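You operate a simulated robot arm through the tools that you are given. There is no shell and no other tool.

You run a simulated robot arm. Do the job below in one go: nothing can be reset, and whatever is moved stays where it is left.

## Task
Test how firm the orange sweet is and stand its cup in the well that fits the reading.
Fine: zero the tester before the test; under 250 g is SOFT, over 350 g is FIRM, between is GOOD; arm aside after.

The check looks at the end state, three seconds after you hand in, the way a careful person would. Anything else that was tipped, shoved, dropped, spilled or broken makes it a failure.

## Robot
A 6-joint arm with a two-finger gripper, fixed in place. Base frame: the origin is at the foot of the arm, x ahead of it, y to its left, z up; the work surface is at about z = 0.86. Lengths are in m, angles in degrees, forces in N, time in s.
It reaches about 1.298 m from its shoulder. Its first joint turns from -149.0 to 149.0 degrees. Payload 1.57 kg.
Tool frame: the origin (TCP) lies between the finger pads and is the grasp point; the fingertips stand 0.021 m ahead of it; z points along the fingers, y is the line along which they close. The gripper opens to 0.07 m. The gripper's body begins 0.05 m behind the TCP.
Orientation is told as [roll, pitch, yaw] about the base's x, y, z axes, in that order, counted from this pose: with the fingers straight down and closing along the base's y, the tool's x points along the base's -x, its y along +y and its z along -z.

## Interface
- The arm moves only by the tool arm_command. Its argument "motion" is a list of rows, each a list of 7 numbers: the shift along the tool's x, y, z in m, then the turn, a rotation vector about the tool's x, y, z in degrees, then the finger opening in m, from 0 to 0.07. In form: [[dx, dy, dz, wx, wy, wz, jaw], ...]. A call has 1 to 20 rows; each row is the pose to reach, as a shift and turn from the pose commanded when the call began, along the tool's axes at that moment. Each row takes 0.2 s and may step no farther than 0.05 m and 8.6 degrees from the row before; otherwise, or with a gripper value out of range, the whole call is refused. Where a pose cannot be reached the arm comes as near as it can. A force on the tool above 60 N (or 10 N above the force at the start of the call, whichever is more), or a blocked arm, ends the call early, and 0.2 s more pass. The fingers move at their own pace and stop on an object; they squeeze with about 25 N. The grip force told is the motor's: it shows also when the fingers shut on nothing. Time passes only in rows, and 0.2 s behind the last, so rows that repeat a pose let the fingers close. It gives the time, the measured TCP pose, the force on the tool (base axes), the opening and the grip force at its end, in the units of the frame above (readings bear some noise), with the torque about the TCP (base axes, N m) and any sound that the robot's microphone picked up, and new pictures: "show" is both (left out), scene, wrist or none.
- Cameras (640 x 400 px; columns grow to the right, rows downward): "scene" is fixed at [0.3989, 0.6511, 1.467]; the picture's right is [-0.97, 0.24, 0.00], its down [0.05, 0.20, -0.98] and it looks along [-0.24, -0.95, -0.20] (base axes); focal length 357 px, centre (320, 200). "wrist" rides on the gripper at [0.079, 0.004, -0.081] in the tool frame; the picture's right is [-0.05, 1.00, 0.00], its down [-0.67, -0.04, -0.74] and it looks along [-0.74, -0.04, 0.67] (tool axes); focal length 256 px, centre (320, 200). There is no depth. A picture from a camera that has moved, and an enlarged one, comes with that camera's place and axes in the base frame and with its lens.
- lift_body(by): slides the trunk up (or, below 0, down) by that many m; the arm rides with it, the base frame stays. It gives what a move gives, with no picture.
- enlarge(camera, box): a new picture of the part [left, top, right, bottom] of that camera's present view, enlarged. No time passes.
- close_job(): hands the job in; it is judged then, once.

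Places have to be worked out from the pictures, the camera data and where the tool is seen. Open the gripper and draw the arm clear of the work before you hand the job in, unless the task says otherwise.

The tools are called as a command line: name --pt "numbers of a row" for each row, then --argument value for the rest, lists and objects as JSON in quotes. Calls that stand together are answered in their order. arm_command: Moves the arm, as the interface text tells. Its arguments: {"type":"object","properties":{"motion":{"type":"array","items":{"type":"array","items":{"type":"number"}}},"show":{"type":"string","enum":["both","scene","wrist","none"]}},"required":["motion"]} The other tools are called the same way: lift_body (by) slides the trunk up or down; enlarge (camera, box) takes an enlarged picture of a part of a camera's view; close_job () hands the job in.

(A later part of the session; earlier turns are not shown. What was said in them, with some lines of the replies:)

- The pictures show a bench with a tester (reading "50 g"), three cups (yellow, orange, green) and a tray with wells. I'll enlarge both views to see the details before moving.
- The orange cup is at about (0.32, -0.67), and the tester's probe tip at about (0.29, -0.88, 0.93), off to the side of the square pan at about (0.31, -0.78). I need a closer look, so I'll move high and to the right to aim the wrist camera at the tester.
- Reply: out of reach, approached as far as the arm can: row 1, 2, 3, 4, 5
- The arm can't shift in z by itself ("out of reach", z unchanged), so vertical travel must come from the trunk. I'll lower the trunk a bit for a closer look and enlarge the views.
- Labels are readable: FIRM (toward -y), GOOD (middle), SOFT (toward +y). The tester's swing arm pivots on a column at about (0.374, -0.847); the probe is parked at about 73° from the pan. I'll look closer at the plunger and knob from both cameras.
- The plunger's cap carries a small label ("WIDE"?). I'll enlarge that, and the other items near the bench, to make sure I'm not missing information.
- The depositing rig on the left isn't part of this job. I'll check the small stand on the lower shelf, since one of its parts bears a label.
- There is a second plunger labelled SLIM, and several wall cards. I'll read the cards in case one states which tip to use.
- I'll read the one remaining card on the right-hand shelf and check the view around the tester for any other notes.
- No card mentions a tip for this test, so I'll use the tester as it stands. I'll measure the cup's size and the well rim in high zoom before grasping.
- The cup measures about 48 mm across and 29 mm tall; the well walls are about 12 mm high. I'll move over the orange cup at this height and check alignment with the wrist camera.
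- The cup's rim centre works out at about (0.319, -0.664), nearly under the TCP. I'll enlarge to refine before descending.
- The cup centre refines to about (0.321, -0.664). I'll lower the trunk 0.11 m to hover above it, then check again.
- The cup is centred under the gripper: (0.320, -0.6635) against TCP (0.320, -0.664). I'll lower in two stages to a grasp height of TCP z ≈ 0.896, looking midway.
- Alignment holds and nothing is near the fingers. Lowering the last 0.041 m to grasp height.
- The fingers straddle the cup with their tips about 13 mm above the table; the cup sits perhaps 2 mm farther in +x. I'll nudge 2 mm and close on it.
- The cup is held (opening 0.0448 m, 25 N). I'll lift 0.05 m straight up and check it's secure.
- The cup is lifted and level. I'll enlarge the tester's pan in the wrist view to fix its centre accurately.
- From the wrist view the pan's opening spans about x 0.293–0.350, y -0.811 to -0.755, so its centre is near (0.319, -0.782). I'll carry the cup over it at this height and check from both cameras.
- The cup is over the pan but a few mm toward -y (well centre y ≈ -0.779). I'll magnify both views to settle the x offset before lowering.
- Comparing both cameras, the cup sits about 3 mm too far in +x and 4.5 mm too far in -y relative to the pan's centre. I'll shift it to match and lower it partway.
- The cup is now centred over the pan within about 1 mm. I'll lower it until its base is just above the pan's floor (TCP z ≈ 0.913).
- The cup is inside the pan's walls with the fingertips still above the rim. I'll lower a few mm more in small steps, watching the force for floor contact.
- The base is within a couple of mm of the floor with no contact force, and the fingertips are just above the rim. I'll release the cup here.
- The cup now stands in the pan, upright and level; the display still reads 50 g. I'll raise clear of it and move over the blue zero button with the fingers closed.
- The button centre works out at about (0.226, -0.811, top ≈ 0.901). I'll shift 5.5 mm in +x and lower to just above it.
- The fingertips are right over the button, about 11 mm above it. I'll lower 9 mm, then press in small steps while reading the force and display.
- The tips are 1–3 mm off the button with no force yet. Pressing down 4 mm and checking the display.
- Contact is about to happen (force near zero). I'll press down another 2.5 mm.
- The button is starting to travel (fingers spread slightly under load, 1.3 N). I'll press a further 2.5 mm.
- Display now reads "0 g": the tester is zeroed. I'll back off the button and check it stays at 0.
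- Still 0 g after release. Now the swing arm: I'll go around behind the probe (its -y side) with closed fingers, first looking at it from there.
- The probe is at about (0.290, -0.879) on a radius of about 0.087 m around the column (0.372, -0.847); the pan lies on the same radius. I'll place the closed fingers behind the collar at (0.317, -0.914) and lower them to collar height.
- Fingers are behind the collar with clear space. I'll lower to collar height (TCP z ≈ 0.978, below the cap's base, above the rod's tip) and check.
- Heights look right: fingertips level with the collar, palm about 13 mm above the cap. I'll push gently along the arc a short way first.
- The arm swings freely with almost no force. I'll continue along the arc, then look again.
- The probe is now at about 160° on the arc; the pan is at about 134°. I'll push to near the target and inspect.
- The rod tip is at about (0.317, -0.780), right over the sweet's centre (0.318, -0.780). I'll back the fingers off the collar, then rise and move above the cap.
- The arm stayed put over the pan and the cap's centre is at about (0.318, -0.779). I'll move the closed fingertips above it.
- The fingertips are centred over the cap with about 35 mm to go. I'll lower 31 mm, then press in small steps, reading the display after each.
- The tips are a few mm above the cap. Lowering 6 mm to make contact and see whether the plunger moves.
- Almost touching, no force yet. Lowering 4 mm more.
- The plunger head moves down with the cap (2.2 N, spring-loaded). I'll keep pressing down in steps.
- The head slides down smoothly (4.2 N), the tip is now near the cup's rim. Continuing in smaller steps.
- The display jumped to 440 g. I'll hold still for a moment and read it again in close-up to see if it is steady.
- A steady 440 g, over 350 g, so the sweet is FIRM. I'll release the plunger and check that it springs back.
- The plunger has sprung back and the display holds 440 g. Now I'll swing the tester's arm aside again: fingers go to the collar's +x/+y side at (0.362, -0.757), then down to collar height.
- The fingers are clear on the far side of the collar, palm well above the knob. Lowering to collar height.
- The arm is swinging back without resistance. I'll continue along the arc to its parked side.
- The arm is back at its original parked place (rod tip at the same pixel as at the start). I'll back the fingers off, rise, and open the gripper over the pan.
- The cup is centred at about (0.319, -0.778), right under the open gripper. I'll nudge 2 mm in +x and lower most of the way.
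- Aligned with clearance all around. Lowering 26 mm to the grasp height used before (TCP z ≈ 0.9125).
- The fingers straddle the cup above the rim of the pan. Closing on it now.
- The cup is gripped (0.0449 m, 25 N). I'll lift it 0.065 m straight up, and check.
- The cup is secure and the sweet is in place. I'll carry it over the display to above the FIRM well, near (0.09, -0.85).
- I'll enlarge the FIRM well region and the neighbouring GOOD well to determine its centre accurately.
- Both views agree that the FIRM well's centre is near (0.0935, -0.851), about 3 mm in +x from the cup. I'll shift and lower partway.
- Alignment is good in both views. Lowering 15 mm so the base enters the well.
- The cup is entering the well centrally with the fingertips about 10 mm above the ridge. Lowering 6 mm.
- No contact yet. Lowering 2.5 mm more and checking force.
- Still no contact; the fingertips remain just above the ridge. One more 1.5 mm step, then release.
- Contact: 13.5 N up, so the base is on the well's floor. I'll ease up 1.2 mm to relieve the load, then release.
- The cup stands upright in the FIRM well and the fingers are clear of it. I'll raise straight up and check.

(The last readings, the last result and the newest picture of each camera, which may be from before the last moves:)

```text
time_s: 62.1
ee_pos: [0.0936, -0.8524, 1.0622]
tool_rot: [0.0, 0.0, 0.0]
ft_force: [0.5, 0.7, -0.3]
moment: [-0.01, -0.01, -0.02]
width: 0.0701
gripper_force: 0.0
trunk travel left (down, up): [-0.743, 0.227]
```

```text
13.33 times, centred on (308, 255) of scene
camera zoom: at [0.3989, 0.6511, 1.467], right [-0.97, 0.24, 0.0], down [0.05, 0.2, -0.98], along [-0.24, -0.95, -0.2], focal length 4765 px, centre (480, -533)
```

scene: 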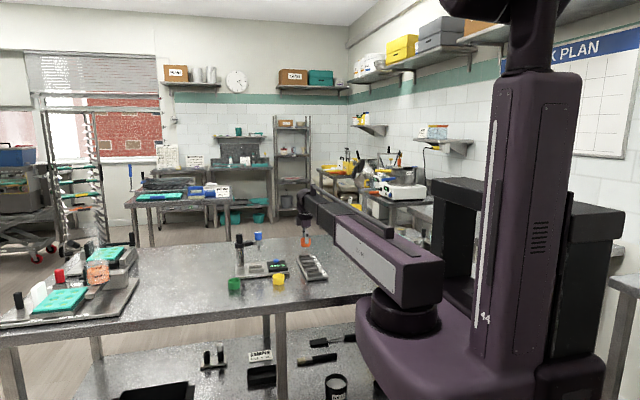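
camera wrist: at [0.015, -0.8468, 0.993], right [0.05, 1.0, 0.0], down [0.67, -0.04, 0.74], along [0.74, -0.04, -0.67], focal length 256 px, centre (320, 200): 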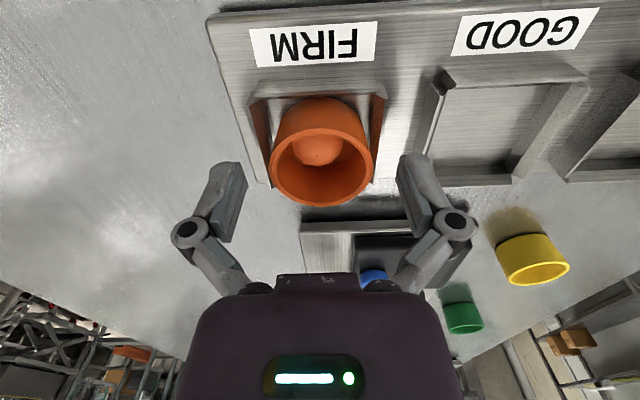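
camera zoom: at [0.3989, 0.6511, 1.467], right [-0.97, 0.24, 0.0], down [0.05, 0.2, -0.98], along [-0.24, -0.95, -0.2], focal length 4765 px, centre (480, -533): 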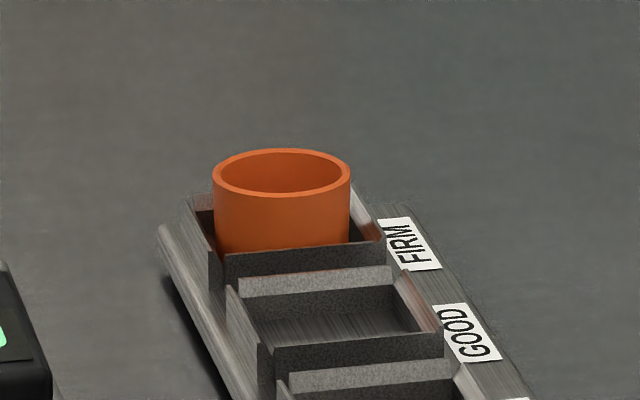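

The cup stands level in FIRM, the tester's arm is parked aside, the other cups are untouched. I'll raise further and draw the robot arm back to its starting place.

lift_body --by 0.17

arm_command --pt "0.004 0.04 0 0 0 0 0.07" --pt "0.008 0.08 0 0 0 0 0.07" --pt "0.012 0.12 0 0 0 0 0.07" --pt "0.016 0.16 0 0 0 0 0.07" --pt "0.02 0.2 0 0 0 0 0.07" --pt "0.025 0.238 0 0 0 0 0.07" --pt "0.025 0.238 0 0 0 0 0.07" --show "both"

enlarge --camera "scene" --box '[200, 220, 360, 320]'

enlarge --camera "wrist" --box '[60, 0, 420, 220]'

```text
time_s: 64.0
ee_pos: [0.0955, -0.8523, 1.2308]
tool_rot: [0.0, 0.0, 0.0]
ft_force: [-0.3, 0.0, -0.1]
moment: [-0.01, 0.0, 0.03]
width: 0.0698
gripper_force: 0.1
trunk travel left (down, up): [-0.913, 0.057]
```

```text
time_s: 65.6
ee_pos: [0.0702, -0.6144, 1.2322]
tool_rot: [0.0, -0.1, 0.0]
ft_force: [0.8, -0.5, 0.3]
moment: [0.01, 0.01, 0.0]
width: 0.07
gripper_force: 0.0
trunk travel left (down, up): [-0.913, 0.057]
camera wrist: at [-0.0091, -0.6088, 1.3127], right [0.05, 1.0, 0.0], down [0.67, -0.04, 0.74], along [0.74, -0.04, -0.67], focal length 256 px, centre (320, 200)
```

scene: 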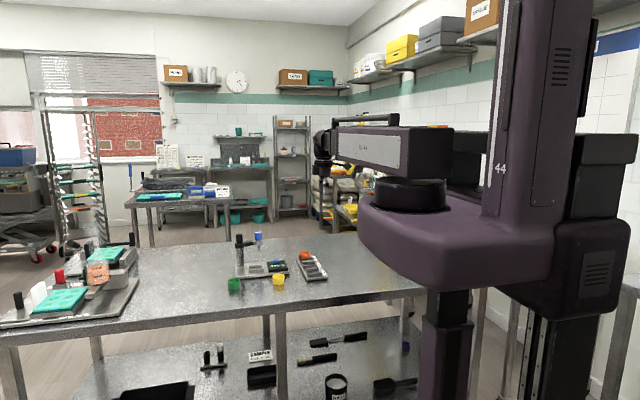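
wrist: 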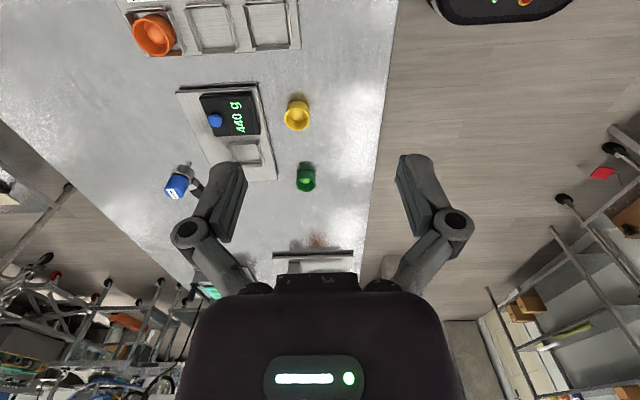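

```text
4.00 times, centred on (280, 270) of scene
camera zoom: at [0.3989, 0.6511, 1.467], right [-0.97, 0.24, 0.0], down [0.05, 0.2, -0.98], along [-0.24, -0.95, -0.2], focal length 1429 px, centre (480, -80)
```

zoom: 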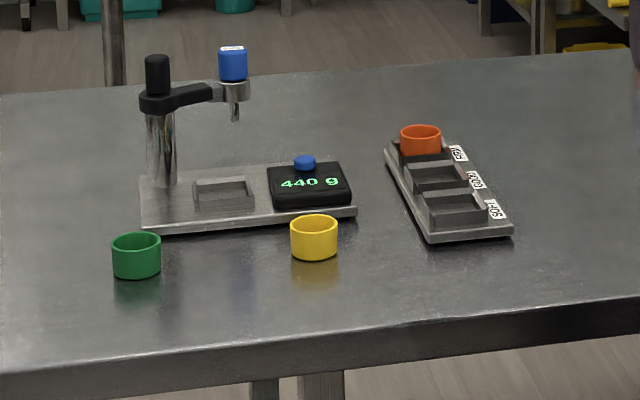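

```text
1.78 times, centred on (240, 110) of wrist
camera zoom: at [-0.0091, -0.6088, 1.3127], right [0.05, 1.0, 0.0], down [0.67, -0.04, 0.74], along [0.74, -0.04, -0.67], focal length 455 px, centre (462, 360)
```

zoom: 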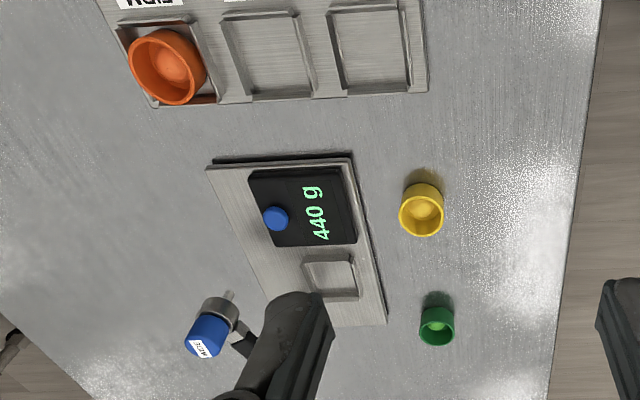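

The end state looks right. The orange cup stands in the FIRM well after a 440 g reading on the zeroed tester, and the tester's arm is parked aside. The other cups, tester and tray haven't moved, and the robot arm is clear with its gripper open. Handing in.

close_job

```text
The job is handed in.
```

The orange sweet tested at 440 g, which is FIRM (over 350 g), and its cup now stands upright in the FIRM well.

- **Zeroing:** the tester showed 50 g at the start. I pressed the blue button until it read 0 g, and it stayed there until the test.
- **Test:** I used the plunger already fitted, labelled WIDE. A second one, labelled SLIM, sits on the lower shelf. Neither the task nor any card I read said which to use.
- **Afterwards:** I swung the tester's arm back to where it was parked. The robot arm is back at its starting place with the gripper open.
- **Everything else:** in the final pictures the green and yellow cups, the tester and the tray are where they started.
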